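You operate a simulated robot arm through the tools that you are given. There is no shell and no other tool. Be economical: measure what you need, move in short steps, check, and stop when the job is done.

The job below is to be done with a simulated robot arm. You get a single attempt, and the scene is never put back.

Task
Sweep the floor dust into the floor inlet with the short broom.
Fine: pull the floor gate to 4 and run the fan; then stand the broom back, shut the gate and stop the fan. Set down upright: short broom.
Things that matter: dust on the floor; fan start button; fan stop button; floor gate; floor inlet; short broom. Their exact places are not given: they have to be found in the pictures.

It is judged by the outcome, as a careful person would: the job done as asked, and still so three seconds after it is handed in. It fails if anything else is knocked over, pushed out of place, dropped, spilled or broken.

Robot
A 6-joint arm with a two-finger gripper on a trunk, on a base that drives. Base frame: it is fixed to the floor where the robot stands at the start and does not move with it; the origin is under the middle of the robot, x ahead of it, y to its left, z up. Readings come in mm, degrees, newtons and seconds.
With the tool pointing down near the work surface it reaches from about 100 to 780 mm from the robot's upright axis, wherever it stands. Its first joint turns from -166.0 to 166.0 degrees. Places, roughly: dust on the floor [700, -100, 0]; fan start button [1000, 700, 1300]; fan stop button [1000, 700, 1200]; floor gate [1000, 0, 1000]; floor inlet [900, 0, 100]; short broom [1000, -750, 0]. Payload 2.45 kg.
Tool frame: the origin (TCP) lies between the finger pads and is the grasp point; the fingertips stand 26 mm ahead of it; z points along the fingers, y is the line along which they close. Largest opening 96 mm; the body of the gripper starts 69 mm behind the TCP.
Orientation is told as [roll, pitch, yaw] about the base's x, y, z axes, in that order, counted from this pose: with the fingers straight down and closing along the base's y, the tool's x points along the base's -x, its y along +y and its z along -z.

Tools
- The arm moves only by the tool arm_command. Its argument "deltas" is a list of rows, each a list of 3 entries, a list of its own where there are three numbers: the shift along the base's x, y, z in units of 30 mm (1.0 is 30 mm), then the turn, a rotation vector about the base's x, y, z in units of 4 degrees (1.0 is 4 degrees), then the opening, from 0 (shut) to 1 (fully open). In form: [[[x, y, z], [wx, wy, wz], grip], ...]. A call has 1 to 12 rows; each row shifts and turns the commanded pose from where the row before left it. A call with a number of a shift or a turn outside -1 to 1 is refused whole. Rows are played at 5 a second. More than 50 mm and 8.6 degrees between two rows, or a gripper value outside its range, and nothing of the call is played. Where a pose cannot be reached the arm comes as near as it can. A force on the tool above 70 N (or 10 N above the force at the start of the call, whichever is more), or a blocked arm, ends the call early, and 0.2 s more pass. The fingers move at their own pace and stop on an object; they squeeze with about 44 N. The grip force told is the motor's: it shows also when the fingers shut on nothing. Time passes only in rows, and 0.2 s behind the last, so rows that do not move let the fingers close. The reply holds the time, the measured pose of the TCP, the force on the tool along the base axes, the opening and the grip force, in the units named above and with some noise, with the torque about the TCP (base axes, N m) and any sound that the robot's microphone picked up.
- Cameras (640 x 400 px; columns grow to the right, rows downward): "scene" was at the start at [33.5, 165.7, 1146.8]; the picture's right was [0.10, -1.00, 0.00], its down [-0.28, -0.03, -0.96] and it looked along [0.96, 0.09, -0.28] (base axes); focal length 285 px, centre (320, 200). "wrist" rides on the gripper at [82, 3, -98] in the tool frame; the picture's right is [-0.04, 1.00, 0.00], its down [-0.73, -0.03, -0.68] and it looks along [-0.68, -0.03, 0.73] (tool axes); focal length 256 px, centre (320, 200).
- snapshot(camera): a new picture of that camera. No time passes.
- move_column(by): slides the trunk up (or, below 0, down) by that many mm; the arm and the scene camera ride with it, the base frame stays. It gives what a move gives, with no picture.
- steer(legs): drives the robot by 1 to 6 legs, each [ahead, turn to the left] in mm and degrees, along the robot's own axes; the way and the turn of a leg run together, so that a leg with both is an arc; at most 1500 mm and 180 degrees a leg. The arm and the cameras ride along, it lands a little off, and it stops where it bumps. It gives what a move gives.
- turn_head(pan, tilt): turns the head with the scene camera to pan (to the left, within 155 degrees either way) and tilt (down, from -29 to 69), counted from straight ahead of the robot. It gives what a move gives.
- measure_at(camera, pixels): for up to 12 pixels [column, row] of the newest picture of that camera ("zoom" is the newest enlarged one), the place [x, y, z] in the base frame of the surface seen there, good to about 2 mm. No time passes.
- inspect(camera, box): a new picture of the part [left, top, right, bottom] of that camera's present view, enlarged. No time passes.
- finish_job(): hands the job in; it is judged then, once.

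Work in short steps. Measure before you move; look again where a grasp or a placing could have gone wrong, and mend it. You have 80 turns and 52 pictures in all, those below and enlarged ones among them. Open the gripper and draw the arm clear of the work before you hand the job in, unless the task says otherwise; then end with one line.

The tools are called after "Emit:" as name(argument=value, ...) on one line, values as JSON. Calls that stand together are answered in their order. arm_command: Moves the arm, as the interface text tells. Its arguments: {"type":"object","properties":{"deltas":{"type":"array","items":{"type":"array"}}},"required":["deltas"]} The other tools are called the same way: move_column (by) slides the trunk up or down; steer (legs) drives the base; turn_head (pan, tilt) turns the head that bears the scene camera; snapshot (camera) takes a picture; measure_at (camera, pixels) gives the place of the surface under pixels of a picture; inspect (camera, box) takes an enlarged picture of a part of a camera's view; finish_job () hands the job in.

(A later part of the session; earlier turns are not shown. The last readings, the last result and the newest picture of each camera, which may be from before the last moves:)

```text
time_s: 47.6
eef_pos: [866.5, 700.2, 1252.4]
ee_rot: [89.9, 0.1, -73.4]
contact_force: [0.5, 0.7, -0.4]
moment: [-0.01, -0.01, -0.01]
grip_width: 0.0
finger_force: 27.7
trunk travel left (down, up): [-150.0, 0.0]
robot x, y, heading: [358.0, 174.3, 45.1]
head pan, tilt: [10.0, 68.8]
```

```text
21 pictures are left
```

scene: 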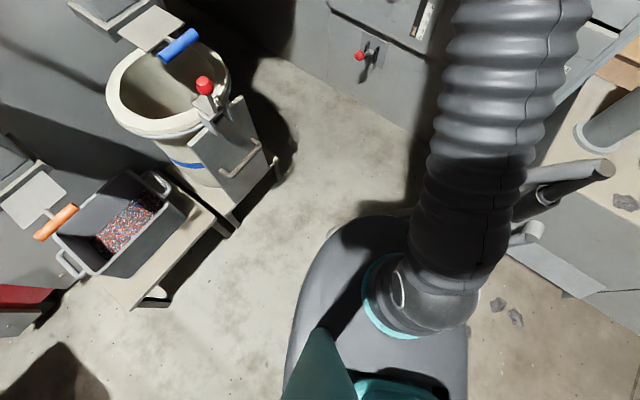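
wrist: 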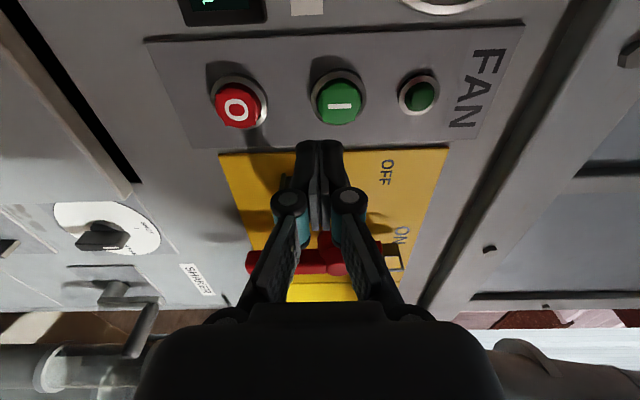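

A thin grey hose shows just beyond the base's front at (390,210). I measure it and the base edge.

Emit:
measure_at(camera="scene", pixels=[[380, 212], [400, 211], [412, 205], [365, 218], [345, 215], [332, 232], [310, 290], [370, 214], [525, 235], [540, 225]])

Emit:
inspect(camera="scene", box=[300, 170, 440, 260])

```text
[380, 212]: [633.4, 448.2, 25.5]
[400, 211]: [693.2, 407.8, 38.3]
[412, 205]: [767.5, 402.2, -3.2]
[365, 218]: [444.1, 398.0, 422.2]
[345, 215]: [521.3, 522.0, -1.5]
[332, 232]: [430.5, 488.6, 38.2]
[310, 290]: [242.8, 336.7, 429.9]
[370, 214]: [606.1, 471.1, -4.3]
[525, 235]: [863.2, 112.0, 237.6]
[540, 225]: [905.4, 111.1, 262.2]
```

```text
4.44 times, centred on (370, 215) of scene
```

zoom: 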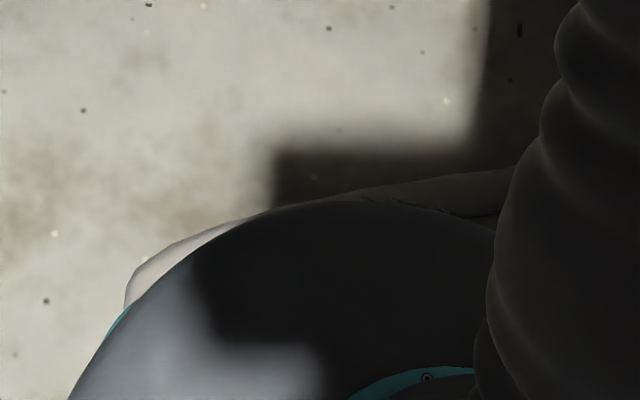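

The base has only about 35 mm to the hose, so I'd rather change the arm posture. I measure the shoulder's height.

Emit:
measure_at(camera="scene", pixels=[[440, 290], [480, 250], [405, 270], [430, 180], [520, 60], [390, 320], [400, 290], [160, 300], [240, 225], [290, 160]])

```text
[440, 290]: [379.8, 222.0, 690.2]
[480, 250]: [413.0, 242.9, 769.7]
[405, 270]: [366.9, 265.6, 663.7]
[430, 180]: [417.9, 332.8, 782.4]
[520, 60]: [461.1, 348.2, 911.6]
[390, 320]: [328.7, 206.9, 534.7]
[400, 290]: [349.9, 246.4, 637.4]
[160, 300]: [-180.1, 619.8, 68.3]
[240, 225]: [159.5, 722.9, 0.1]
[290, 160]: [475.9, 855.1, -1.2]
```

The shoulder is near z 690, so pitching the tool up about 35° and yawing toward the arm's line gains reach. I do that in place, then measure.

Emit:
arm_command(deltas=[[[-0.3, -0.1, -0.1], [0, 0, 0.98], 0], [[-0.3, -0.1, -0.1], [0, 0, 0.98], 0], [[0, 0, 0], [0, 0, 0.98], 0], [[0, 0, 0], [0, 0, 0.98], 0], [[0, 0, 0], [0, 0, 0.98], 0], [[0, 0, 0], [0, 0, 0.98], 0]])

Emit:
arm_command(deltas=[[[0, 0, 0], [0.8, -0.96, 0], 0], [[0, 0, 0], [0.8, -0.96, 0], 0], [[0, 0, 0], [0.8, -0.96, 0], 0], [[0, 0, 0], [0.8, -0.96, 0], 0], [[0, 0, 0], [0.8, -0.96, 0], 0], [[0, 0, 0], [0.8, -0.96, 0], 0], [[0, 0, 0], [0.8, -0.96, 0], 0], [[0.5, 0.05, -0.15], [0, 0, 0], 0], [[0.5, 0.05, -0.1], [0, 0, 0], 0], [[0, 0, 0], [0, 0, 0], 0]])

Emit:
snapshot(camera="wrist")

```text
time_s: 49.0
eef_pos: [849.9, 694.0, 1245.2]
ee_rot: [90.1, 0.0, -49.8]
contact_force: [0.6, 0.4, -0.8]
moment: [0.01, -0.04, 0.02]
grip_width: 0.0
finger_force: 28.5
trunk travel left (down, up): [-150.0, 0.0]
robot x, y, heading: [361.5, 174.9, 45.2]
head pan, tilt: [10.0, 68.8]
```

```text
time_s: 51.2
eef_pos: [907.5, 726.1, 1341.5]
ee_rot: [124.8, -0.1, -49.9]
contact_force: [0.0, -0.5, 0.0]
moment: [-0.02, 0.0, 0.02]
grip_width: 0.2
finger_force: 28.6
out of reach, approached as far as the arm can: row 4, 5, 6, 7, 9
trunk travel left (down, up): [-150.0, 0.0]
robot x, y, heading: [355.4, 174.3, 45.4]
head pan, tilt: [10.0, 68.8]
```

```text
19 pictures are left
```

wrist: 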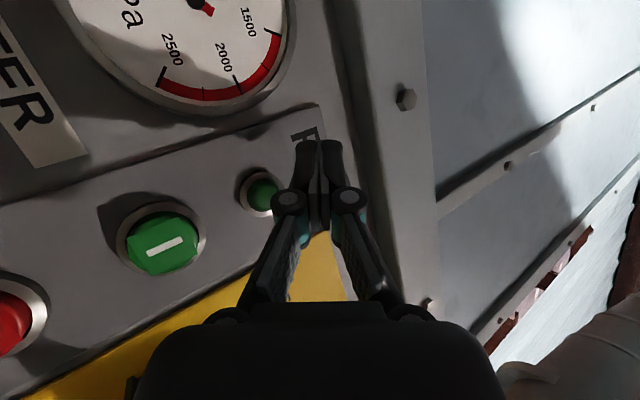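

The pose shifted upward to z 1341 but the orientation is now reached. I step back and down toward the standoff.

Emit:
arm_command(deltas=[[[-0.6, -0.4, 0], [0, 0, 0], 0], [[0, -0.3, -0.8], [0, 0, 0], 0], [[0, 0, -0.8], [0, 0, 0], 0], [[0, 0, 0], [0, 0, 0], 0]])

```text
time_s: 52.2
eef_pos: [910.3, 729.6, 1332.0]
ee_rot: [124.9, -0.2, -50.0]
contact_force: [0.2, 0.7, -0.8]
moment: [0.01, -0.02, -0.01]
grip_width: 0.0
finger_force: 28.1
out of reach, approached as far as the arm can: row 1, 2, 3
trunk travel left (down, up): [-150.0, 0.0]
robot x, y, heading: [357.6, 175.6, 45.2]
head pan, tilt: [10.0, 68.8]
```

At this pitch the arm cannot come lower. I take back about 25° of pitch while lowering.

Emit:
arm_command(deltas=[[[-0.1, -0.1, -0.5], [-0.8, 0.96, 0], 0], [[-0.1, -0.1, -0.5], [-0.8, 0.96, 0], 0], [[-0.1, -0.1, -0.5], [-0.8, 0.96, 0], 0], [[-0.1, -0.1, -0.5], [-0.8, 0.96, 0], 0], [[-0.1, -0.1, -0.5], [-0.8, 0.96, 0], 0], [[0, 0, 0], [0, 0, 0], 0]])

```text
time_s: 53.6
eef_pos: [895.5, 714.0, 1256.0]
ee_rot: [99.9, -0.1, -49.8]
contact_force: [0.4, -0.2, 0.6]
moment: [0.0, -0.01, -0.02]
grip_width: 0.0
finger_force: 29.1
trunk travel left (down, up): [-150.0, 0.0]
robot x, y, heading: [357.4, 177.7, 45.2]
head pan, tilt: [10.0, 68.8]
```

Reached (895,714,1256) cleanly with about 10° pitch. Now I press forward onto the start button in small steps.

Emit:
arm_command(deltas=[[[0.6, -0.03, 0.02], [0, 0, 0], 0], [[0.35, -0.02, 0], [0, 0, 0], 0], [[0.15, 0.04, 0], [0, 0, 0], 0], [[0.15, 0.04, 0], [0, 0, 0], 0], [[0, 0, 0], [0, 0, 0], 0]])

Emit:
snapshot(camera="wrist")

```text
time_s: 54.8
eef_pos: [929.7, 714.9, 1259.9]
ee_rot: [100.2, 0.0, -49.8]
contact_force: [-25.2, -7.5, -8.2]
moment: [-0.02, 0.16, -0.03]
grip_width: 5.9
finger_force: 28.3
trunk travel left (down, up): [-150.0, 0.0]
robot x, y, heading: [356.8, 178.2, 45.3]
head pan, tilt: [10.0, 68.8]
heard: click
```

```text
18 pictures are left
```

wrist: 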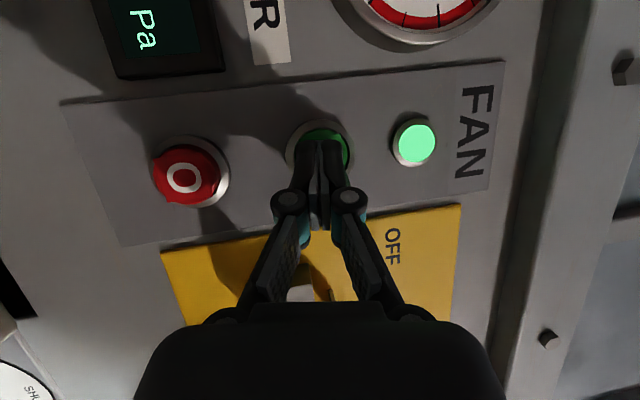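

Click heard and the lamp lit: the fan runs. I back off straight, then retract to the earlier compact pose.

Emit:
arm_command(deltas=[[[-0.8, -0.2, 0], [0, 0, 0], 0], [[-0.8, -0.3, 0], [0, 0, 0], 0], [[-0.7, -0.7, -0.3], [-0.8, 0.96, 0], 0], [[-0.7, -0.7, -0.3], [-0.8, 0.96, 0], 0], [[-0.7, -0.7, -0.3], [-0.4, 0.48, 0], 0], [[-0.7, -0.8, -0.3], [0, 0, 0.6], 0], [[-0.7, -0.8, -0.3], [0, 0, 0.6], 0], [[-0.7, -0.8, -0.3], [0, 0, 0], 0], [[-0.7, -0.8, -0.3], [0, 0, 0], 0], [[-0.5, -0.8, -0.3], [0, 0, 0], 0]])

Emit:
steer(legs=[[0, 33], [-330, 0], [0, -135], [390, 0], [0, 57]])

Emit:
turn_head(pan=-15, tilt=35)

Emit:
snapshot(camera="scene")

```text
time_s: 57.0
eef_pos: [722.6, 516.3, 1185.6]
ee_rot: [87.4, 0.1, -45.1]
contact_force: [0.3, -0.5, -1.1]
moment: [0.02, -0.02, 0.03]
grip_width: 0.1
finger_force: 28.7
trunk travel left (down, up): [-150.0, 0.0]
robot x, y, heading: [355.8, 178.8, 45.3]
head pan, tilt: [10.0, 68.8]
```

```text
time_s: 71.0
eef_pos: [971.6, -535.1, 1186.5]
ee_rot: [87.5, 0.1, -93.8]
contact_force: [-0.4, 0.2, 0.9]
moment: [-0.01, 0.02, 0.04]
grip_width: 0.0
finger_force: 28.7
trunk travel left (down, up): [-150.0, 0.0]
robot x, y, heading: [476.8, -484.8, -3.5]
head pan, tilt: [10.0, 68.8]
```

```text
time_s: 72.0
eef_pos: [971.2, -535.0, 1186.2]
ee_rot: [87.4, 0.0, -93.8]
contact_force: [0.2, -0.4, -0.2]
moment: [0.04, 0.01, -0.01]
grip_width: 0.1
finger_force: 28.8
trunk travel left (down, up): [-150.0, 0.0]
robot x, y, heading: [478.8, -485.9, -3.6]
head pan, tilt: [-15.0, 35.0]
```

```text
17 pictures are left
```

scene: 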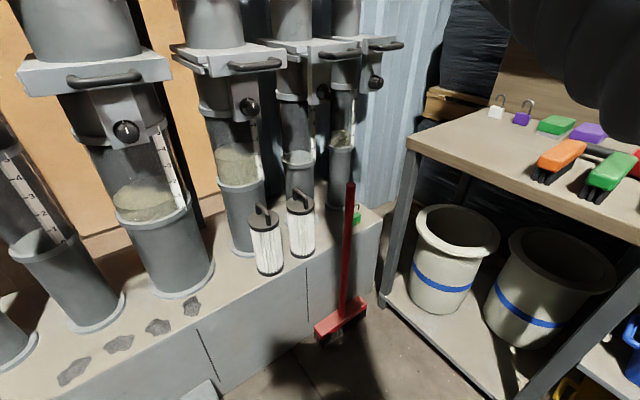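

The broom is clear: handle (349,190)–(343,310), head around (340,320). I measure it and neighbours.

Emit:
measure_at(camera="scene", pixels=[[349, 190], [347, 230], [345, 270], [343, 305], [318, 328], [364, 303], [335, 340], [350, 314], [342, 325], [322, 340], [385, 290], [440, 160]])

Emit:
inspect(camera="scene", box=[280, 170, 420, 360])

```text
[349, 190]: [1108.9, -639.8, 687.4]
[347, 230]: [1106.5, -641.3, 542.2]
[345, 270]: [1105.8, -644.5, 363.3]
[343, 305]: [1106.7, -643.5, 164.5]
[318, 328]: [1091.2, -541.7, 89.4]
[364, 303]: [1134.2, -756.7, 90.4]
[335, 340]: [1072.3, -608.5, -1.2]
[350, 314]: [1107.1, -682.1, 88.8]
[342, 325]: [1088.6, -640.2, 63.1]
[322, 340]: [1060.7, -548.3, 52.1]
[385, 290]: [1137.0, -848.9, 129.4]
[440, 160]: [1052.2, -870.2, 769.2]
```

```text
2.11 times, centred on (350, 265) of scene
```

zoom: 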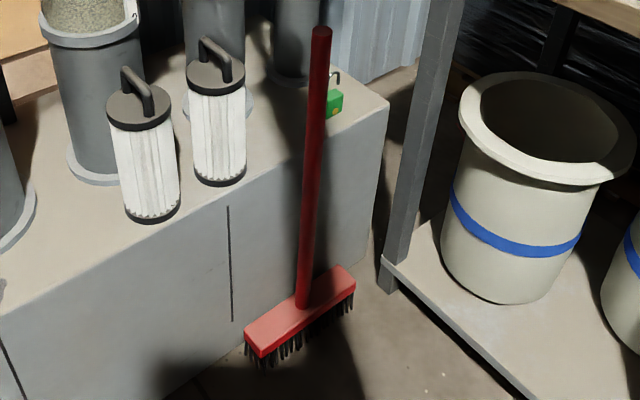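

The broom handle centre is about (1119,-645), head about 220 mm long, parallel to the bench. I re-orient the tool to 45° down (fingers closing sideways) while pulling back.

Emit:
arm_command(deltas=[[[-0.21, -0.13, -0.28], [-0.938, 0.458, 0.4], 0.5], [[-0.21, -0.13, -0.28], [-0.938, 0.458, 0.4], 0.5], [[-0.21, -0.13, -0.28], [-0.938, 0.458, 0.4], 0.5], [[-0.21, -0.13, -0.28], [-0.938, 0.458, 0.4], 0.5], [[-0.21, -0.13, -0.28], [-0.938, 0.458, 0.4], 0.5], [[-0.21, -0.13, -0.28], [-0.938, 0.458, 0.4], 0.5], [[-0.21, -0.13, -0.28], [-0.938, 0.458, 0.4], 0.5], [[-0.21, -0.13, -0.28], [-0.938, 0.458, 0.4], 0.5], [[-0.21, -0.13, -0.28], [-0.938, 0.458, 0.4], 0.5], [[-0.21, -0.13, -0.28], [-0.938, 0.458, 0.4], 0.5], [[-0.21, -0.13, -0.28], [-0.938, 0.458, 0.4], 0.5]])

Emit:
arm_command(deltas=[[[-0.21, -0.13, -0.28], [-0.938, 0.458, 0.4], 0.5], [[-0.21, -0.13, -0.28], [-0.938, 0.458, 0.4], 0.5], [[-0.21, -0.13, -0.28], [-0.938, 0.458, 0.4], 0.5], [[-0.21, -0.13, -0.28], [-0.938, 0.458, 0.4], 0.5], [[-0.21, -0.13, -0.28], [-0.938, 0.458, 0.4], 0.5], [[-0.21, -0.13, -0.28], [-0.938, 0.458, 0.4], 0.5], [[-0.21, -0.13, -0.28], [-0.938, 0.458, 0.4], 0.5], [[-0.21, -0.13, -0.28], [-0.938, 0.458, 0.4], 0.5], [[-0.21, -0.13, -0.28], [-0.938, 0.458, 0.4], 0.5], [[-0.21, -0.13, -0.28], [-0.938, 0.458, 0.4], 0.5], [[-0.21, -0.13, -0.28], [-0.938, 0.458, 0.4], 0.5], [[0, 0, 0], [0, 0, 0.8], 0.5]])

Emit:
move_column(by=-150)

```text
time_s: 74.4
eef_pos: [915.3, -586.7, 1076.7]
ee_rot: [57.5, -35.5, -64.2]
contact_force: [-0.5, 0.6, 0.4]
moment: [0.0, -0.02, -0.01]
grip_width: 47.8
finger_force: 0.0
trunk travel left (down, up): [-150.0, 0.0]
robot x, y, heading: [475.9, -485.6, -3.4]
head pan, tilt: [-15.0, 35.0]
```

```text
time_s: 77.2
eef_pos: [868.6, -595.6, 979.9]
ee_rot: [0.9, -42.2, 4.7]
contact_force: [0.8, 0.4, -0.4]
moment: [-0.03, 0.01, 0.0]
grip_width: 47.9
finger_force: 0.1
trunk travel left (down, up): [-150.0, 0.0]
robot x, y, heading: [476.9, -488.5, -3.5]
head pan, tilt: [-15.0, 35.0]
stopped in row 12: the arm was blocked; the commanded pose is now the measured one
```

```text
time_s: 78.9
eef_pos: [868.4, -595.3, 829.0]
ee_rot: [1.0, -42.2, 4.7]
contact_force: [-0.4, 0.6, -0.9]
moment: [0.0, 0.01, 0.02]
grip_width: 48.0
finger_force: 0.0
trunk travel left (down, up): [0.0, 150.0]
robot x, y, heading: [471.0, -488.9, -3.3]
head pan, tilt: [-15.0, 35.0]
```

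The tool now points about 48° down, yaw 5°; good enough for a round handle. I descend to a standoff about 130 mm before the handle at z≈330.

Emit:
arm_command(deltas=[[[0.2, -0.1, -0.95], [0, 0, 0], 0.8], [[0.2, -0.1, -0.95], [0, 0, 0], 0.8], [[0.2, -0.1, -0.95], [0, 0, 0], 0.8], [[0.2, -0.1, -0.95], [0, 0, 0], 0.8], [[0.2, -0.1, -0.95], [0, 0, 0], 0.8], [[0.2, -0.1, -0.95], [0, 0, 0], 0.8], [[0.2, -0.1, -0.95], [0, 0, 0], 0.8], [[0.2, -0.1, -0.95], [0, 0, 0], 0.8], [[0.2, -0.1, -0.95], [0, 0, 0], 0.8]])

Emit:
arm_command(deltas=[[[0.2, -0.1, -0.95], [0, 0, 0], 0.8], [[0.2, -0.1, -0.95], [0, 0, 0], 0.8], [[0.2, -0.1, -0.95], [0, 0, 0], 0.8], [[0.2, -0.1, -0.95], [0, 0, 0], 0.8], [[0.2, -0.1, -0.95], [0, 0, 0], 0.8], [[0.2, -0.1, -0.95], [0, 0, 0], 0.8], [[0.2, -0.1, -0.95], [0, 0, 0], 0.8], [[0.2, -0.2, -0.95], [0, 0, 0], 0.8], [[0, 0, 0], [0, 0, 0], 0.8]])

Emit:
snapshot(camera="wrist")

```text
time_s: 80.9
eef_pos: [921.8, -624.1, 571.9]
ee_rot: [0.9, -42.2, 4.5]
contact_force: [0.2, -0.2, 0.0]
moment: [0.01, -0.01, 0.02]
grip_width: 76.8
finger_force: 0.0
trunk travel left (down, up): [0.0, 150.0]
robot x, y, heading: [476.6, -485.9, -4.0]
head pan, tilt: [-15.0, 35.0]
```

```text
time_s: 82.9
eef_pos: [968.7, -651.4, 343.8]
ee_rot: [1.0, -42.3, 4.5]
contact_force: [-0.4, 0.0, 0.2]
moment: [0.0, 0.02, 0.01]
grip_width: 77.0
finger_force: 0.0
trunk travel left (down, up): [0.0, 150.0]
robot x, y, heading: [478.7, -487.7, -3.4]
head pan, tilt: [-15.0, 35.0]
```

```text
15 pictures are left
```

wrist: 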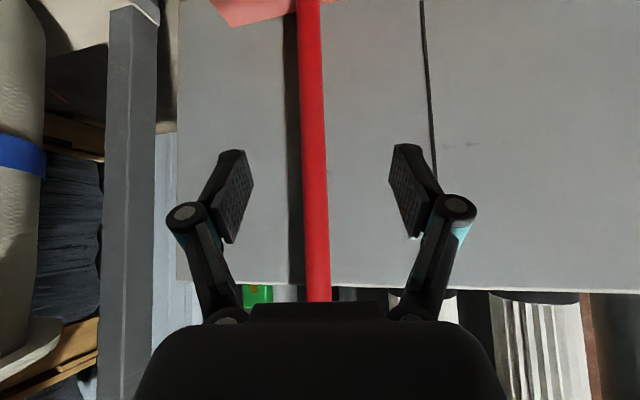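

The handle (col ~313) lies between the fingers. I measure it and then advance.

Emit:
measure_at(camera="wrist", pixels=[[313, 150], [308, 60], [316, 230], [302, 150], [326, 150], [225, 20], [285, 5], [350, 60]])

```text
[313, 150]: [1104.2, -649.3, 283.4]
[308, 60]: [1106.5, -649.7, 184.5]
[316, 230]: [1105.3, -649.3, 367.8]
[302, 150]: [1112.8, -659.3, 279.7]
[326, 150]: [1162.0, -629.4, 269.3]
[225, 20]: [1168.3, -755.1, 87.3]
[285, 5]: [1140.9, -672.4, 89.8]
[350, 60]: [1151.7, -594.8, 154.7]
```

Handle axis about (1117,-648). I advance horizontally onto it, lowering slightly, and close.

Emit:
arm_command(deltas=[[[0.82, 0.02, -0.2], [0, 0, 0], 0.8], [[0.82, 0.02, -0.2], [0, 0, 0], 0.8], [[0.82, 0.02, -0.2], [0, 0, 0], 0.8], [[0.82, 0.02, -0.2], [0, 0, 0], 0.8], [[0.82, 0.02, -0.2], [0, 0, 0], 0.8], [[0.82, 0.02, -0.2], [0, 0, 0], 0.8], [[0, 0, 0], [0, 0, 0], 0], [[0, 0, 0], [0, 0, 0], 0], [[0, 0, 0], [0, 0, 0], 0]])

Emit:
snapshot(camera="wrist")

```text
time_s: 84.9
eef_pos: [1117.5, -648.4, 309.0]
ee_rot: [1.1, -42.3, 4.6]
contact_force: [-2.6, 0.9, 0.9]
moment: [-0.34, -0.06, -0.09]
grip_width: 25.7
finger_force: 43.6
trunk travel left (down, up): [0.0, 150.0]
robot x, y, heading: [478.5, -486.9, -3.5]
head pan, tilt: [-15.0, 35.0]
```

```text
14 pictures are left
```

wrist: 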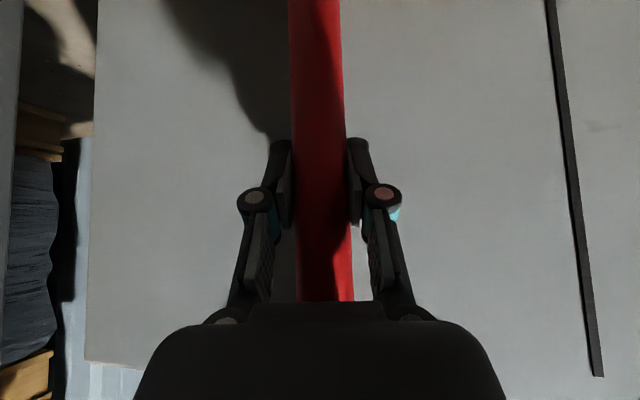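

Gripped (25.7 mm wide). I lift it 60 mm, draw it back a little, and look to the right/rear for driving room.

Emit:
arm_command(deltas=[[[0, 0, 0.5], [0, 0, 0], 0], [[0, 0, 0.75], [0, 0, 0], 0], [[0, 0, 0.75], [0, 0, 0], 0], [[-0.8, 0, 0], [0, 0, 0], 0], [[-0.8, 0, 0], [0, 0, 0], 0], [[-0.8, 0, 0], [0, 0, 0], 0]])

Emit:
turn_head(pan=-110, tilt=35)

Emit:
snapshot(camera="scene")

```text
time_s: 86.3
eef_pos: [1045.2, -648.4, 370.2]
ee_rot: [1.0, -42.2, 4.5]
contact_force: [-0.3, -0.1, -4.1]
moment: [-0.02, 0.0, 0.02]
grip_width: 25.2
finger_force: 44.0
trunk travel left (down, up): [0.0, 150.0]
robot x, y, heading: [475.7, -485.1, -3.6]
head pan, tilt: [-15.0, 35.0]
```

```text
time_s: 88.0
eef_pos: [1045.1, -648.8, 368.6]
ee_rot: [1.0, -42.2, 4.5]
contact_force: [-0.2, 0.5, -4.7]
moment: [-0.05, -0.01, 0.01]
grip_width: 25.1
finger_force: 44.2
trunk travel left (down, up): [0.0, 150.0]
robot x, y, heading: [477.2, -483.0, -3.2]
head pan, tilt: [-110.0, 35.0]
```

```text
13 pictures are left
```

scene: 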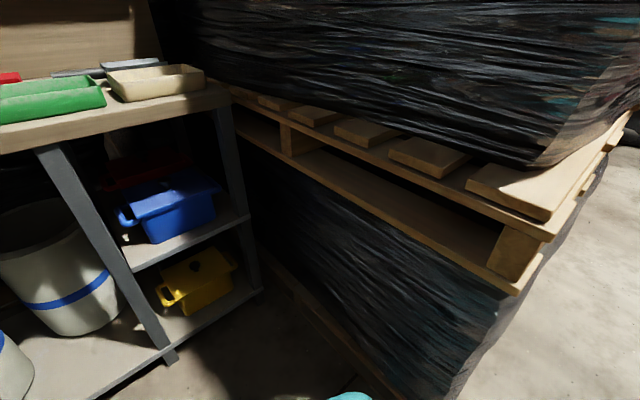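

Emit:
measure_at(camera="scene", pixels=[[515, 290], [400, 240], [170, 358], [260, 290], [450, 398], [300, 310], [380, 390], [620, 120], [535, 160], [220, 90]])

```text
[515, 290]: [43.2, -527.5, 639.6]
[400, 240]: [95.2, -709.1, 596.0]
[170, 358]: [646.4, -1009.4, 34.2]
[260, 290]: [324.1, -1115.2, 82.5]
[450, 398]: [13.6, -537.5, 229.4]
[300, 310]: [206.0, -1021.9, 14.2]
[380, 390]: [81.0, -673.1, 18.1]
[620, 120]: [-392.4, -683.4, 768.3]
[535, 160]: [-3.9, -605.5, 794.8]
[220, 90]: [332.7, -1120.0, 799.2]
```

The pallet stack's corner is at about (43,-527), so I must avoid it. I retract the broom toward the robot and lift it more, then back 80 mm, turn left and go to about (43,-156).

Emit:
arm_command(deltas=[[[-0.75, 0, 0.4], [0, 0, 0], 0], [[-0.75, 0, 0.4], [0, 0, 0], 0], [[-0.75, 0, 0.4], [0, 0, 0], 0], [[-0.75, 0, 0.4], [0, 0, 0], 0], [[-0.75, 0, 0.4], [0, 0, 0], 0], [[-0.75, 0, 0], [0, 0, 0], 0]])

Emit:
steer(legs=[[-80, 0], [0, 141.2], [478, 0], [0, -120.7]])

Emit:
turn_head(pan=0, tilt=35)

Emit:
snapshot(camera="scene")

```text
time_s: 89.4
eef_pos: [911.3, -647.5, 427.9]
ee_rot: [1.0, -42.1, 4.5]
contact_force: [-0.1, 0.8, -4.1]
moment: [-0.03, -0.01, 0.01]
grip_width: 25.2
finger_force: 43.6
trunk travel left (down, up): [0.0, 150.0]
robot x, y, heading: [476.0, -489.2, -3.0]
head pan, tilt: [-110.0, 35.0]
```

```text
time_s: 103.8
eef_pos: [509.6, -154.1, 427.8]
ee_rot: [1.1, -42.1, 24.2]
contact_force: [0.0, -0.6, -3.7]
moment: [-0.04, 0.01, 0.01]
grip_width: 25.5
finger_force: 44.0
trunk travel left (down, up): [0.0, 150.0]
robot x, y, heading: [44.0, -148.3, 16.4]
head pan, tilt: [-110.0, 35.0]
```

```text
time_s: 105.6
eef_pos: [507.8, -153.2, 429.0]
ee_rot: [0.9, -42.1, 24.3]
contact_force: [-1.0, 0.3, -4.6]
moment: [-0.02, 0.0, 0.03]
grip_width: 25.5
finger_force: 43.8
trunk travel left (down, up): [0.0, 150.0]
robot x, y, heading: [41.2, -148.4, 16.3]
head pan, tilt: [0.0, 35.0]
```

```text
12 pictures are left
```

scene: 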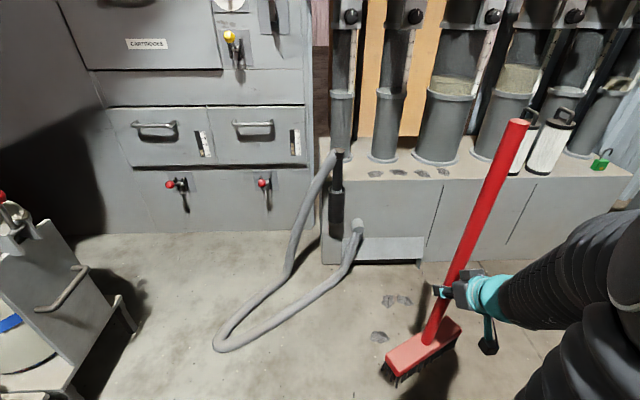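

The broom is held in front of the dust (chips at (380,337), (390,299), (404,299)); inlet hood at (390,248). I measure these and the handle's uprightness.

Emit:
measure_at(camera="scene", pixels=[[380, 337], [390, 299], [404, 299], [350, 262], [412, 260], [420, 243], [370, 240], [515, 125], [480, 200], [432, 330], [388, 355], [460, 328]])

Emit:
inspect(camera="scene", box=[320, 220, 480, 390])

```text
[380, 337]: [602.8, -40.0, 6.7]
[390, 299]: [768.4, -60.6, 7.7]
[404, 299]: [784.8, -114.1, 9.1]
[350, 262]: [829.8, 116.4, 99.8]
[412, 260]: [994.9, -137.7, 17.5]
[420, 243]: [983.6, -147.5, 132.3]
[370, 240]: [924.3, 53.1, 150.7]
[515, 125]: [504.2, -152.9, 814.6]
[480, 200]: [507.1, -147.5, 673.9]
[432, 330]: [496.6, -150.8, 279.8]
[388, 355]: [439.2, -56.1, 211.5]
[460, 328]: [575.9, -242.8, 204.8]
```

```text
2.35 times, centred on (400, 305) of scene
```

zoom: 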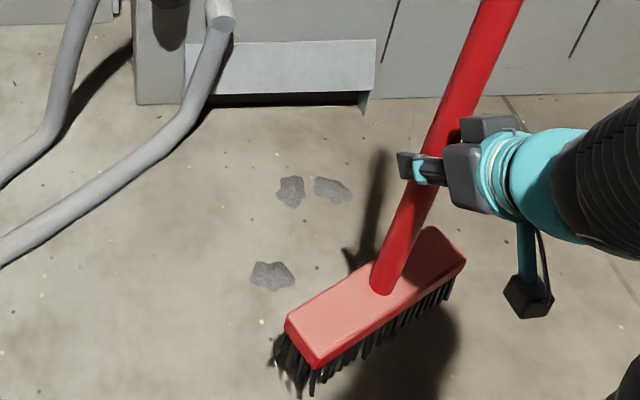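

Mouth spans roughly from hose side to (983,-147), lip at s≈880 along the sweep direction. I rotate the broom parallel to the bench, place it at (550,-125), and lower it to the floor.

Emit:
arm_command(deltas=[[[0.28, 0.187, 0], [0, 0, -0.985], 0], [[0.28, 0.187, 0], [0, 0, -0.985], 0], [[0.28, 0.187, 0], [0, 0, -0.985], 0], [[0.28, 0.187, 0], [0, 0, -0.985], 0], [[0.28, 0.187, 0], [0, 0, -0.985], 0], [[0, 0, -0.9], [0, 0, 0], 0], [[0, 0, -0.9], [0, 0, 0], 0], [[0, 0, -0.9], [0, 0, 0], 0], [[0, 0, -0.7], [0, 0, 0], 0], [[0, 0, -0.4], [0, 0, 0], 0], [[0, 0, -0.2], [0, 0, 0], 0]])

Emit:
inspect(camera="scene", box=[300, 200, 500, 400])

```text
time_s: 108.0
eef_pos: [557.2, -138.2, 312.6]
ee_rot: [2.0, -42.0, 4.1]
contact_force: [-0.3, 0.7, -4.3]
moment: [-0.05, -0.01, 0.04]
grip_width: 25.4
finger_force: 44.6
out of reach, approached as far as the arm can: row 8, 9, 11
trunk travel left (down, up): [0.0, 150.0]
robot x, y, heading: [43.2, -148.8, 16.2]
head pan, tilt: [0.0, 35.0]
```

```text
2.00 times, centred on (400, 300) of scene
```

zoom: 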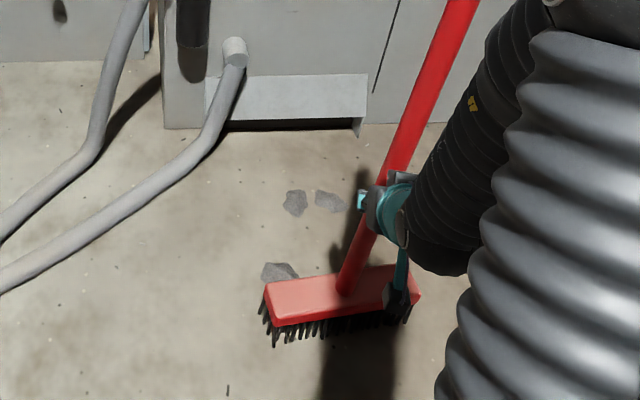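

The broom hangs just above the floor but a bit right, with chip 1 at its left end; the arm is at its inner limit. I back the robot 60 mm, then move the broom forward/left and down.

Emit:
steer(legs=[[-60, 0]])

Emit:
arm_command(deltas=[[[0.85, 0.5, 0], [0, 0, 0], 0], [[0.85, 0.5, 0], [0, 0, 0], 0], [[0, 0, -0.12], [0, 0, 0], 0], [[0, 0, 0], [0, 0, 0], 0]])

```text
time_s: 109.0
eef_pos: [498.2, -155.8, 313.2]
ee_rot: [1.9, -41.9, 4.1]
contact_force: [-0.1, -0.2, -4.4]
moment: [0.01, -0.01, 0.02]
grip_width: 25.4
finger_force: 43.9
trunk travel left (down, up): [0.0, 150.0]
robot x, y, heading: [-13.3, -167.8, 16.2]
head pan, tilt: [0.0, 35.0]
```

```text
time_s: 110.0
eef_pos: [549.8, -142.7, 312.0]
ee_rot: [2.5, -42.4, 4.2]
contact_force: [-9.4, 11.9, 35.7]
moment: [0.27, 0.1, -0.1]
grip_width: 25.5
finger_force: 44.0
out of reach, approached as far as the arm can: row 1, 2
trunk travel left (down, up): [0.0, 150.0]
robot x, y, heading: [-14.3, -164.1, 16.4]
head pan, tilt: [0.0, 35.0]
```

The broom touches the floor (36 N). I ease it up slightly, then turn the robot 2° left to cover chip 1.

Emit:
arm_command(deltas=[[[0, 0, 0.4], [0, 0, 0], 0], [[0, 0, 0], [0, 0, 0], 0]])

Emit:
steer(legs=[[0, 2]])

Emit:
arm_command(deltas=[[[0, 0, -0.25], [0, 0, 0], 0], [[0, 0, 0], [0, 0, 0], 0]])

Emit:
inspect(camera="scene", box=[300, 200, 500, 400])

```text
time_s: 110.6
eef_pos: [548.2, -141.6, 317.7]
ee_rot: [2.2, -41.8, 4.1]
contact_force: [-1.2, 0.3, -3.8]
moment: [-0.03, -0.02, 0.0]
grip_width: 25.4
finger_force: 43.9
trunk travel left (down, up): [0.0, 150.0]
robot x, y, heading: [-12.5, -164.5, 16.4]
head pan, tilt: [0.0, 35.0]
```

```text
time_s: 111.4
eef_pos: [549.0, -121.6, 319.7]
ee_rot: [2.3, -42.0, 6.2]
contact_force: [-0.4, 0.0, -4.2]
moment: [-0.04, 0.01, 0.0]
grip_width: 25.4
finger_force: 44.3
trunk travel left (down, up): [0.0, 150.0]
robot x, y, heading: [-13.9, -163.0, 18.2]
head pan, tilt: [0.0, 35.0]
```

```text
time_s: 112.0
eef_pos: [548.5, -122.4, 311.6]
ee_rot: [2.5, -41.9, 6.1]
contact_force: [-2.3, 1.3, 0.4]
moment: [-0.11, 0.45, -0.21]
grip_width: 25.6
finger_force: 44.9
trunk travel left (down, up): [0.0, 150.0]
robot x, y, heading: [-12.2, -167.4, 18.5]
head pan, tilt: [0.0, 35.0]
```

```text
2.00 times, centred on (400, 300) of scene
```

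zoom: 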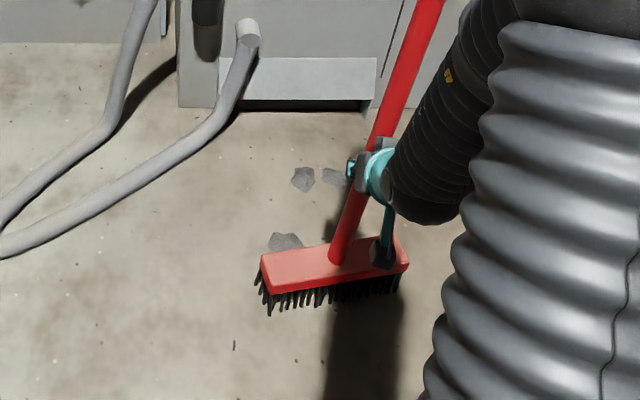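

Chip 1 is now within the head's width and the bristles just bear on the floor. I push forward 180 mm with a slight right arc and check.

Emit:
steer(legs=[[180, -1.2]])

Emit:
inspect(camera="scene", box=[300, 200, 500, 400])

```text
time_s: 113.5
eef_pos: [718.2, -77.6, 310.4]
ee_rot: [2.5, -41.9, 5.0]
contact_force: [-0.4, -0.8, -4.5]
moment: [-0.03, 0.03, -0.04]
grip_width: 25.5
finger_force: 44.0
trunk travel left (down, up): [0.0, 150.0]
robot x, y, heading: [156.5, -112.6, 17.1]
head pan, tilt: [0.0, 35.0]
```

```text
2.00 times, centred on (400, 300) of scene
```

zoom: 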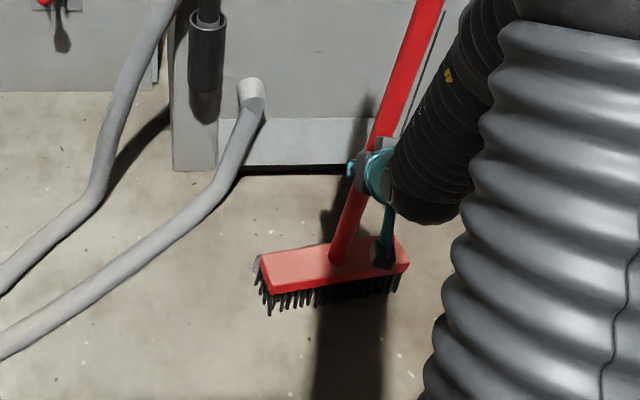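

Chip 1 peeks out at the left end (257,265). I measure it before going on.

Emit:
measure_at(camera="zoom", pixels=[[257, 262], [256, 268], [265, 275], [300, 248], [225, 175], [250, 170], [340, 170], [215, 150], [240, 100], [232, 160]])

```text
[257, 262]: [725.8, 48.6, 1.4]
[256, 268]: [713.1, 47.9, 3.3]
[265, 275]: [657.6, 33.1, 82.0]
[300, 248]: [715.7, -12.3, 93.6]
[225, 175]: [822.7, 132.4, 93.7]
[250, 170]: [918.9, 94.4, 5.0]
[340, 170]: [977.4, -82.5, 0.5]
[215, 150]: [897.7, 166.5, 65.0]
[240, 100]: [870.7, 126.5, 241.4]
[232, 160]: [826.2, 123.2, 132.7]
```

Chip 1 has drifted to the left end (d≈-166). I lift slightly, back 40 mm, turn 2.5° left and yaw the head about 8° right so the left end leads, then lower.

Emit:
arm_command(deltas=[[[0, 0, 0.7], [0, 0, 0], 0]])

Emit:
steer(legs=[[-40, 0], [0, 2.8]])

Emit:
arm_command(deltas=[[[0, 0, 0], [0, 0, -0.9], 0], [[0, 0, 0], [0, 0, -0.9], 0], [[0, 0, -0.75], [0, 0, 0], 0], [[0, 0, 0], [0, 0, 0], 0]])

Emit:
inspect(camera="scene", box=[300, 200, 500, 400])

```text
time_s: 113.9
eef_pos: [717.0, -78.9, 332.4]
ee_rot: [2.5, -41.8, 5.0]
contact_force: [-0.3, -0.5, -3.5]
moment: [-0.07, -0.01, 0.0]
grip_width: 25.5
finger_force: 43.8
trunk travel left (down, up): [0.0, 150.0]
robot x, y, heading: [159.4, -110.4, 17.5]
head pan, tilt: [0.0, 35.0]
```

```text
time_s: 115.2
eef_pos: [677.3, -62.3, 333.9]
ee_rot: [2.5, -41.8, 7.7]
contact_force: [-0.1, -0.3, -4.0]
moment: [-0.02, -0.03, 0.01]
grip_width: 25.2
finger_force: 43.8
trunk travel left (down, up): [0.0, 150.0]
robot x, y, heading: [121.8, -123.5, 20.0]
head pan, tilt: [0.0, 35.0]
```

```text
time_s: 116.2
eef_pos: [681.6, -74.3, 315.7]
ee_rot: [3.6, -41.6, 4.2]
contact_force: [0.6, -0.5, -4.3]
moment: [-0.06, -0.01, 0.05]
grip_width: 25.3
finger_force: 44.3
out of reach, approached as far as the arm can: row 1, 2
trunk travel left (down, up): [0.0, 150.0]
robot x, y, heading: [123.4, -122.4, 20.1]
head pan, tilt: [0.0, 35.0]
```

```text
2.00 times, centred on (400, 300) of scene
```

zoom: 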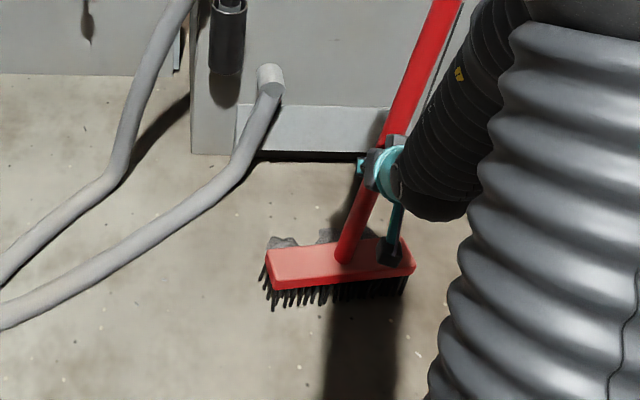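

The wrist cannot yaw further right from here. I lift the broom well up and shift the robot 150 mm to its left, heading 7°, so the head faces slightly right and pushes the dust toward the mouth's middle.

Emit:
arm_command(deltas=[[[0, 0, 0.9], [0, 0, 0], 0], [[0, 0, 0.9], [0, 0, 0], 0], [[0, 0, 0.9], [0, 0, 0], 0], [[0, 0, 0.9], [0, 0, 0], 0]])

Emit:
steer(legs=[[0, 72], [151, 0], [0, -85]])

Emit:
inspect(camera="scene", box=[240, 180, 500, 400])

```text
time_s: 117.2
eef_pos: [682.3, -72.8, 426.1]
ee_rot: [3.1, -41.8, 4.1]
contact_force: [-1.2, 0.2, -3.9]
moment: [-0.01, -0.01, 0.0]
grip_width: 25.6
finger_force: 43.7
trunk travel left (down, up): [0.0, 150.0]
robot x, y, heading: [117.2, -123.2, 20.2]
head pan, tilt: [0.0, 35.0]
```

```text
time_s: 125.2
eef_pos: [673.4, -42.7, 424.8]
ee_rot: [3.1, -41.7, -8.0]
contact_force: [0.8, 0.2, -4.4]
moment: [-0.01, 0.02, 0.01]
grip_width: 25.3
finger_force: 43.9
trunk travel left (down, up): [0.0, 150.0]
robot x, y, heading: [110.5, 29.8, 7.7]
head pan, tilt: [0.0, 35.0]
```

```text
1.82 times, centred on (370, 290) of scene
```

zoom: 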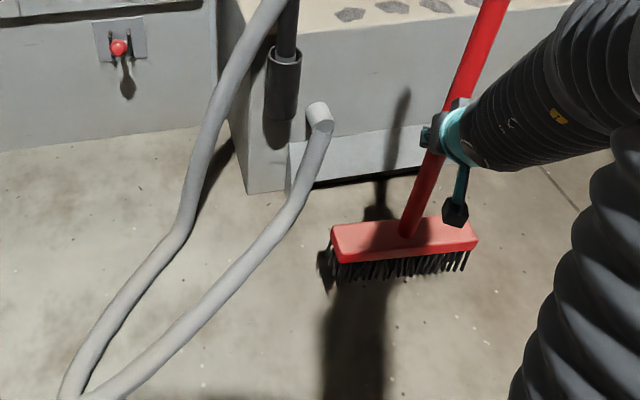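

The broom (left end ≈ y 67) covers chip 1 at y≈48. I nudge 10 mm left, lower to the floor, and check contact force.

Emit:
arm_command(deltas=[[[0, 0.35, -0.9], [0, 0, 0], 0], [[0, 0, -0.9], [0, 0, 0], 0], [[0, 0, -0.9], [0, 0, 0], 0], [[0, 0, -0.9], [0, 0, 0], 0], [[0, 0, -0.22], [0, 0, 0], 0], [[0, 0, 0], [0, 0, 0], 0]])

```text
time_s: 126.6
eef_pos: [674.8, -43.5, 315.0]
ee_rot: [3.7, -41.5, -8.0]
contact_force: [-0.2, -0.1, -4.0]
moment: [-0.04, -0.02, 0.02]
grip_width: 25.5
finger_force: 44.4
out of reach, approached as far as the arm can: row 4
trunk travel left (down, up): [0.0, 150.0]
robot x, y, heading: [115.4, 28.4, 8.0]
head pan, tilt: [0.0, 35.0]
```

Not yet on the floor. I turn 1° left and lower a few mm more.

Emit:
steer(legs=[[0, 1]])

Emit:
arm_command(deltas=[[[0, 0, -0.13], [0, 0, 0], 0], [[0, 0, -0.1], [0, 0, 0], 0], [[0, 0, 0], [0, 0, 0], 0]])

```text
time_s: 127.4
eef_pos: [675.7, -34.2, 314.5]
ee_rot: [3.8, -41.4, -7.0]
contact_force: [0.3, 0.4, -4.0]
moment: [-0.06, -0.02, 0.0]
grip_width: 25.5
finger_force: 43.8
trunk travel left (down, up): [0.0, 150.0]
robot x, y, heading: [114.5, 28.2, 9.1]
head pan, tilt: [0.0, 35.0]
```

```text
time_s: 128.2
eef_pos: [677.1, -35.5, 311.6]
ee_rot: [4.0, -41.9, -6.8]
contact_force: [-3.8, 13.8, 35.1]
moment: [0.44, -0.38, 0.07]
grip_width: 25.9
finger_force: 43.9
trunk travel left (down, up): [0.0, 150.0]
robot x, y, heading: [119.2, 27.2, 8.9]
head pan, tilt: [0.0, 35.0]
```

It presses 39 N, and the broom has rolled ~3° (left end up). I ease off and correct the roll.

Emit:
arm_command(deltas=[[[0, 0, 0.25], [0, 0, 0], 0], [[0, 0, 0], [-0.75, 0, 0], 0], [[0, 0, 0], [0, 0, 0], 0]])

```text
time_s: 129.0
eef_pos: [674.5, -34.0, 315.4]
ee_rot: [3.7, -41.3, -6.9]
contact_force: [-0.8, 0.1, -3.7]
moment: [-0.04, -0.03, 0.0]
grip_width: 25.4
finger_force: 44.1
out of reach, approached as far as the arm can: row 2
trunk travel left (down, up): [0.0, 150.0]
robot x, y, heading: [115.8, 28.7, 8.5]
head pan, tilt: [0.0, 35.0]
```

Limited there; I give back a few degrees of yaw to free the wrist, correcting the roll at the same time.

Emit:
arm_command(deltas=[[[0, 0, 0], [-0.4, 0, 0.9], 0], [[0, 0, 0], [-0.4, 0, 0.9], 0], [[0, 0, 0], [0, 0, 0], 0]])

```text
time_s: 129.8
eef_pos: [675.8, -33.6, 315.4]
ee_rot: [-0.5, -41.6, 3.0]
contact_force: [-0.6, 0.9, -4.3]
moment: [0.02, -0.02, -0.02]
grip_width: 25.5
finger_force: 44.1
trunk travel left (down, up): [0.0, 150.0]
robot x, y, heading: [112.1, 28.3, 8.7]
head pan, tilt: [0.0, 35.0]
```

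Roll corrected (handle within ~1°). I lower to touch and then drive forward with a right arc.

Emit:
arm_command(deltas=[[[0, 0, -0.15], [0, 0, 0], 0], [[0, 0, 0], [0, 0, 0], 0]])

Emit:
steer(legs=[[110, -2]])

Emit:
inspect(camera="scene", box=[260, 180, 480, 380])

```text
time_s: 130.4
eef_pos: [676.7, -34.6, 311.4]
ee_rot: [-0.5, -41.5, 3.0]
contact_force: [0.4, 0.5, -3.9]
moment: [0.0, -0.02, -0.02]
grip_width: 25.7
finger_force: 44.0
trunk travel left (down, up): [0.0, 150.0]
robot x, y, heading: [112.6, 30.2, 8.9]
head pan, tilt: [0.0, 35.0]
```

```text
time_s: 131.6
eef_pos: [782.2, -37.6, 310.1]
ee_rot: [-0.6, -41.6, 1.1]
contact_force: [0.4, -0.1, -3.6]
moment: [-0.02, 0.02, -0.01]
grip_width: 25.6
finger_force: 44.3
trunk travel left (down, up): [0.0, 150.0]
robot x, y, heading: [223.8, 42.5, 6.9]
head pan, tilt: [0.0, 35.0]
```

```text
2.00 times, centred on (370, 280) of scene
```

zoom: 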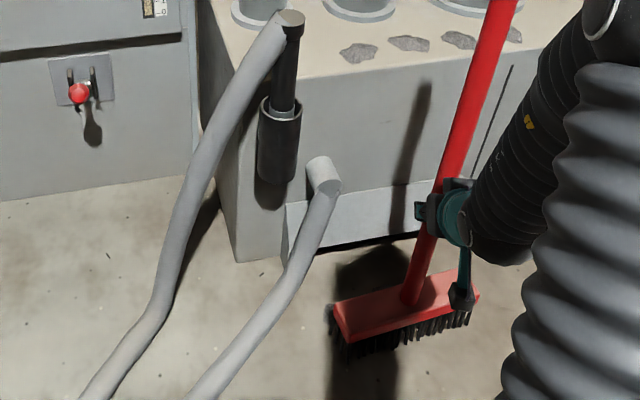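

Chips stay hidden ahead of the head; none left behind. I push on another 105 mm with a slight right arc, stopping just before the lip.

Emit:
arm_command(deltas=[[[0, 0, -0.06], [0, 0, 0], 0]])

Emit:
steer(legs=[[105, -1.5]])

Emit:
inspect(camera="scene", box=[260, 180, 480, 380])

```text
time_s: 132.0
eef_pos: [781.4, -38.9, 308.7]
ee_rot: [-0.5, -41.5, 1.2]
contact_force: [0.0, 0.4, -4.1]
moment: [0.01, 0.01, 0.0]
grip_width: 25.2
finger_force: 43.8
trunk travel left (down, up): [0.0, 150.0]
robot x, y, heading: [220.8, 41.8, 7.0]
head pan, tilt: [0.0, 35.0]
```

```text
time_s: 133.1
eef_pos: [883.4, -42.0, 310.5]
ee_rot: [-0.5, -41.6, -0.3]
contact_force: [-1.5, -0.3, -4.0]
moment: [-0.15, 0.26, -0.2]
grip_width: 25.5
finger_force: 44.5
trunk travel left (down, up): [0.0, 150.0]
robot x, y, heading: [326.9, 52.9, 5.4]
head pan, tilt: [0.0, 35.0]
```

```text
2.00 times, centred on (370, 280) of scene
```

zoom: 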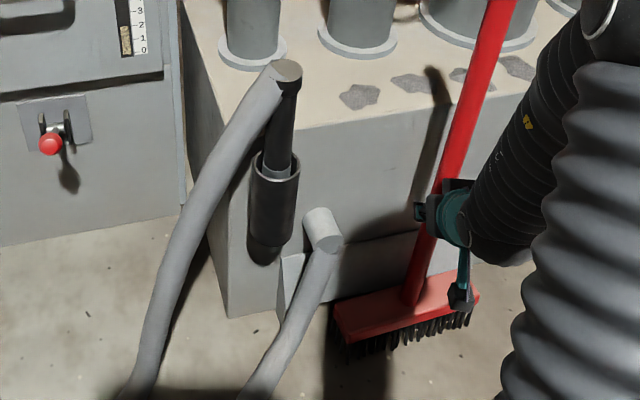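

The head is at the lip (s≈832). I push 20 mm more with the arm, hold a moment, then draw back and look.

Emit:
arm_command(deltas=[[[0.32, 0.1, 0], [0, 0, 0], 0], [[0.32, 0.1, 0], [0, 0, 0], 0], [[0, 0, 0], [0, 0, 0], 0], [[0, 0, 0], [0, 0, 0], 0], [[0, 0, 0], [0, 0, 0], 0]])

Emit:
steer(legs=[[-160, 0]])

Emit:
inspect(camera="scene", box=[260, 160, 480, 360])

```text
time_s: 134.3
eef_pos: [903.5, -35.6, 309.0]
ee_rot: [-0.6, -41.5, -0.5]
contact_force: [-6.7, -4.5, -5.6]
moment: [-0.94, 1.55, -0.58]
grip_width: 25.7
finger_force: 44.4
trunk travel left (down, up): [0.0, 150.0]
robot x, y, heading: [325.5, 51.9, 5.2]
head pan, tilt: [0.0, 35.0]
```

```text
time_s: 135.7
eef_pos: [748.7, -49.4, 309.7]
ee_rot: [-0.4, -41.6, -0.3]
contact_force: [-0.6, -0.4, -2.7]
moment: [-0.04, 0.1, -0.02]
grip_width: 25.3
finger_force: 44.3
trunk travel left (down, up): [0.0, 150.0]
robot x, y, heading: [174.0, 41.0, 5.3]
head pan, tilt: [0.0, 35.0]
```

```text
2.00 times, centred on (370, 260) of scene
```

zoom: 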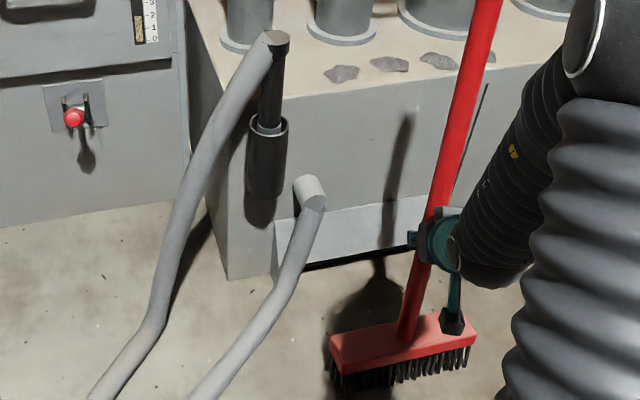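

No chips are visible in front of the inlet now. I lift the broom, retract it, and drive back toward its place by the way I came.

Emit:
arm_command(deltas=[[[0, 0, 0.98], [0, 0, 0], 0], [[0, 0, 0.98], [0, 0, 0], 0], [[0, 0, 0.98], [0, 0, 0], 0], [[0, 0, 0.98], [0, 0, 0], 0], [[-0.72, -0.07, 0], [0, 0, 1], 0], [[-0.72, -0.07, 0], [0, 0, 1], 0], [[-0.72, -0.07, 0], [0, 0, 1], 0], [[-0.72, -0.07, 0], [0, 0, 0], 0], [[-0.72, -0.07, 0], [0, 0, 0], 0], [[-0.72, -0.07, 0], [0, 0, 0], 0]])

Emit:
steer(legs=[[0, 107.7], [-565, 0], [0, -116.5]])

```text
time_s: 137.9
eef_pos: [619.7, -63.2, 426.8]
ee_rot: [-0.4, -41.4, 11.6]
contact_force: [0.2, 0.3, -4.0]
moment: [0.0, -0.03, -0.02]
grip_width: 25.4
finger_force: 43.9
trunk travel left (down, up): [0.0, 150.0]
robot x, y, heading: [171.9, 37.9, 5.7]
head pan, tilt: [0.0, 35.0]
```

```text
time_s: 150.6
eef_pos: [815.9, -655.2, 427.0]
ee_rot: [-0.4, -41.5, 1.7]
contact_force: [0.4, -0.6, -3.9]
moment: [0.05, -0.04, -0.05]
grip_width: 25.6
finger_force: 44.6
trunk travel left (down, up): [0.0, 150.0]
robot x, y, heading: [394.1, -477.6, -4.5]
head pan, tilt: [0.0, 35.0]
```

Arrived at (394,-478). I drive 80 mm forward, extend the broom toward its place and match the original orientation.

Emit:
steer(legs=[[82, 1]])

Emit:
arm_command(deltas=[[[0.8, 0, -0.2], [0.13, -0.09, 0.34], 0], [[0.8, 0, -0.2], [0.13, -0.09, 0.34], 0], [[0.8, 0, -0.2], [0, 0, 0], 0], [[0.8, 0, -0.2], [0, 0, 0], 0], [[0.8, 0, -0.2], [0, 0, 0], 0], [[0, 0, 0], [0, 0, 0], 0]])

Emit:
turn_head(pan=-15, tilt=35)

Emit:
snapshot(camera="scene")

```text
time_s: 151.7
eef_pos: [902.0, -653.2, 427.0]
ee_rot: [-0.4, -41.5, 2.5]
contact_force: [-0.8, -0.5, -3.5]
moment: [0.03, -0.03, 0.01]
grip_width: 25.6
finger_force: 44.0
trunk travel left (down, up): [0.0, 150.0]
robot x, y, heading: [475.1, -482.5, -3.6]
head pan, tilt: [0.0, 35.0]
```

```text
time_s: 153.1
eef_pos: [1022.1, -654.2, 397.5]
ee_rot: [1.0, -42.2, 4.6]
contact_force: [-0.7, 0.4, -4.2]
moment: [-0.02, -0.03, -0.04]
grip_width: 25.6
finger_force: 43.4
trunk travel left (down, up): [0.0, 150.0]
robot x, y, heading: [476.4, -481.1, -3.5]
head pan, tilt: [0.0, 35.0]
```

```text
time_s: 153.8
eef_pos: [1021.8, -653.5, 396.4]
ee_rot: [0.9, -42.3, 4.5]
contact_force: [0.2, -0.3, -4.4]
moment: [-0.06, -0.04, -0.02]
grip_width: 25.4
finger_force: 43.8
trunk travel left (down, up): [0.0, 150.0]
robot x, y, heading: [474.4, -482.1, -3.5]
head pan, tilt: [-15.0, 35.0]
```

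```text
2 pictures are left
```

scene: 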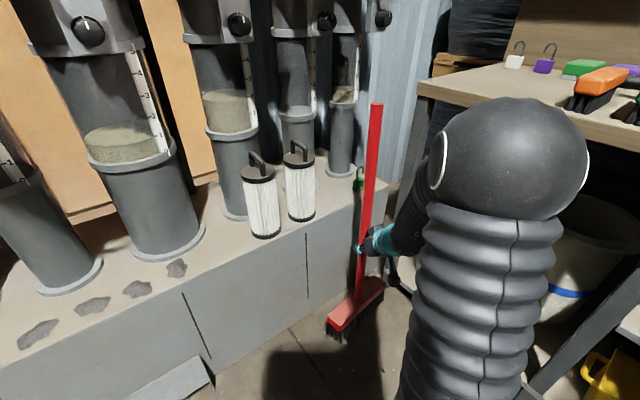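

Orientation equals the original. I check the handle's verticality and the head direction.

Emit:
measure_at(camera="scene", pixels=[[377, 108], [373, 150], [369, 200], [359, 290], [332, 322], [380, 282], [345, 318], [365, 303]])

```text
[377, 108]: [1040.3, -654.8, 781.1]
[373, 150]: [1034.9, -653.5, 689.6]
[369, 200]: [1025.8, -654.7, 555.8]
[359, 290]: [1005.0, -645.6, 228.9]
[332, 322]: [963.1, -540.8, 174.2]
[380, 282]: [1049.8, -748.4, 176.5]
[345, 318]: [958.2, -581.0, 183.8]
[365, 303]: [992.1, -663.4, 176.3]
```

The handle leans 3.6° forward after the push. I correct that tilt, move over its spot and lower to just above the floor.

Emit:
arm_command(deltas=[[[0, 0, 0], [-0.12, -0.9, 0], 0], [[0.8, 0.05, 0], [0, 0, 0], 0], [[0.8, 0.05, -0.4], [0, 0, 0], 0], [[0.8, 0.05, -0.6], [0, 0, 0], 0], [[0.7, 0.03, -0.7], [0, 0, 0], 0], [[0, 0, -0.6], [0, 0, 0], 0], [[0, 0, 0], [0, 0, 0], 0]])

```text
time_s: 155.4
eef_pos: [1114.5, -649.3, 328.3]
ee_rot: [-0.1, -45.7, 5.2]
contact_force: [-1.9, -1.2, -5.5]
moment: [-0.18, 0.82, -0.32]
grip_width: 25.4
finger_force: 43.8
trunk travel left (down, up): [0.0, 150.0]
robot x, y, heading: [475.4, -481.4, -3.5]
head pan, tilt: [-15.0, 35.0]
```

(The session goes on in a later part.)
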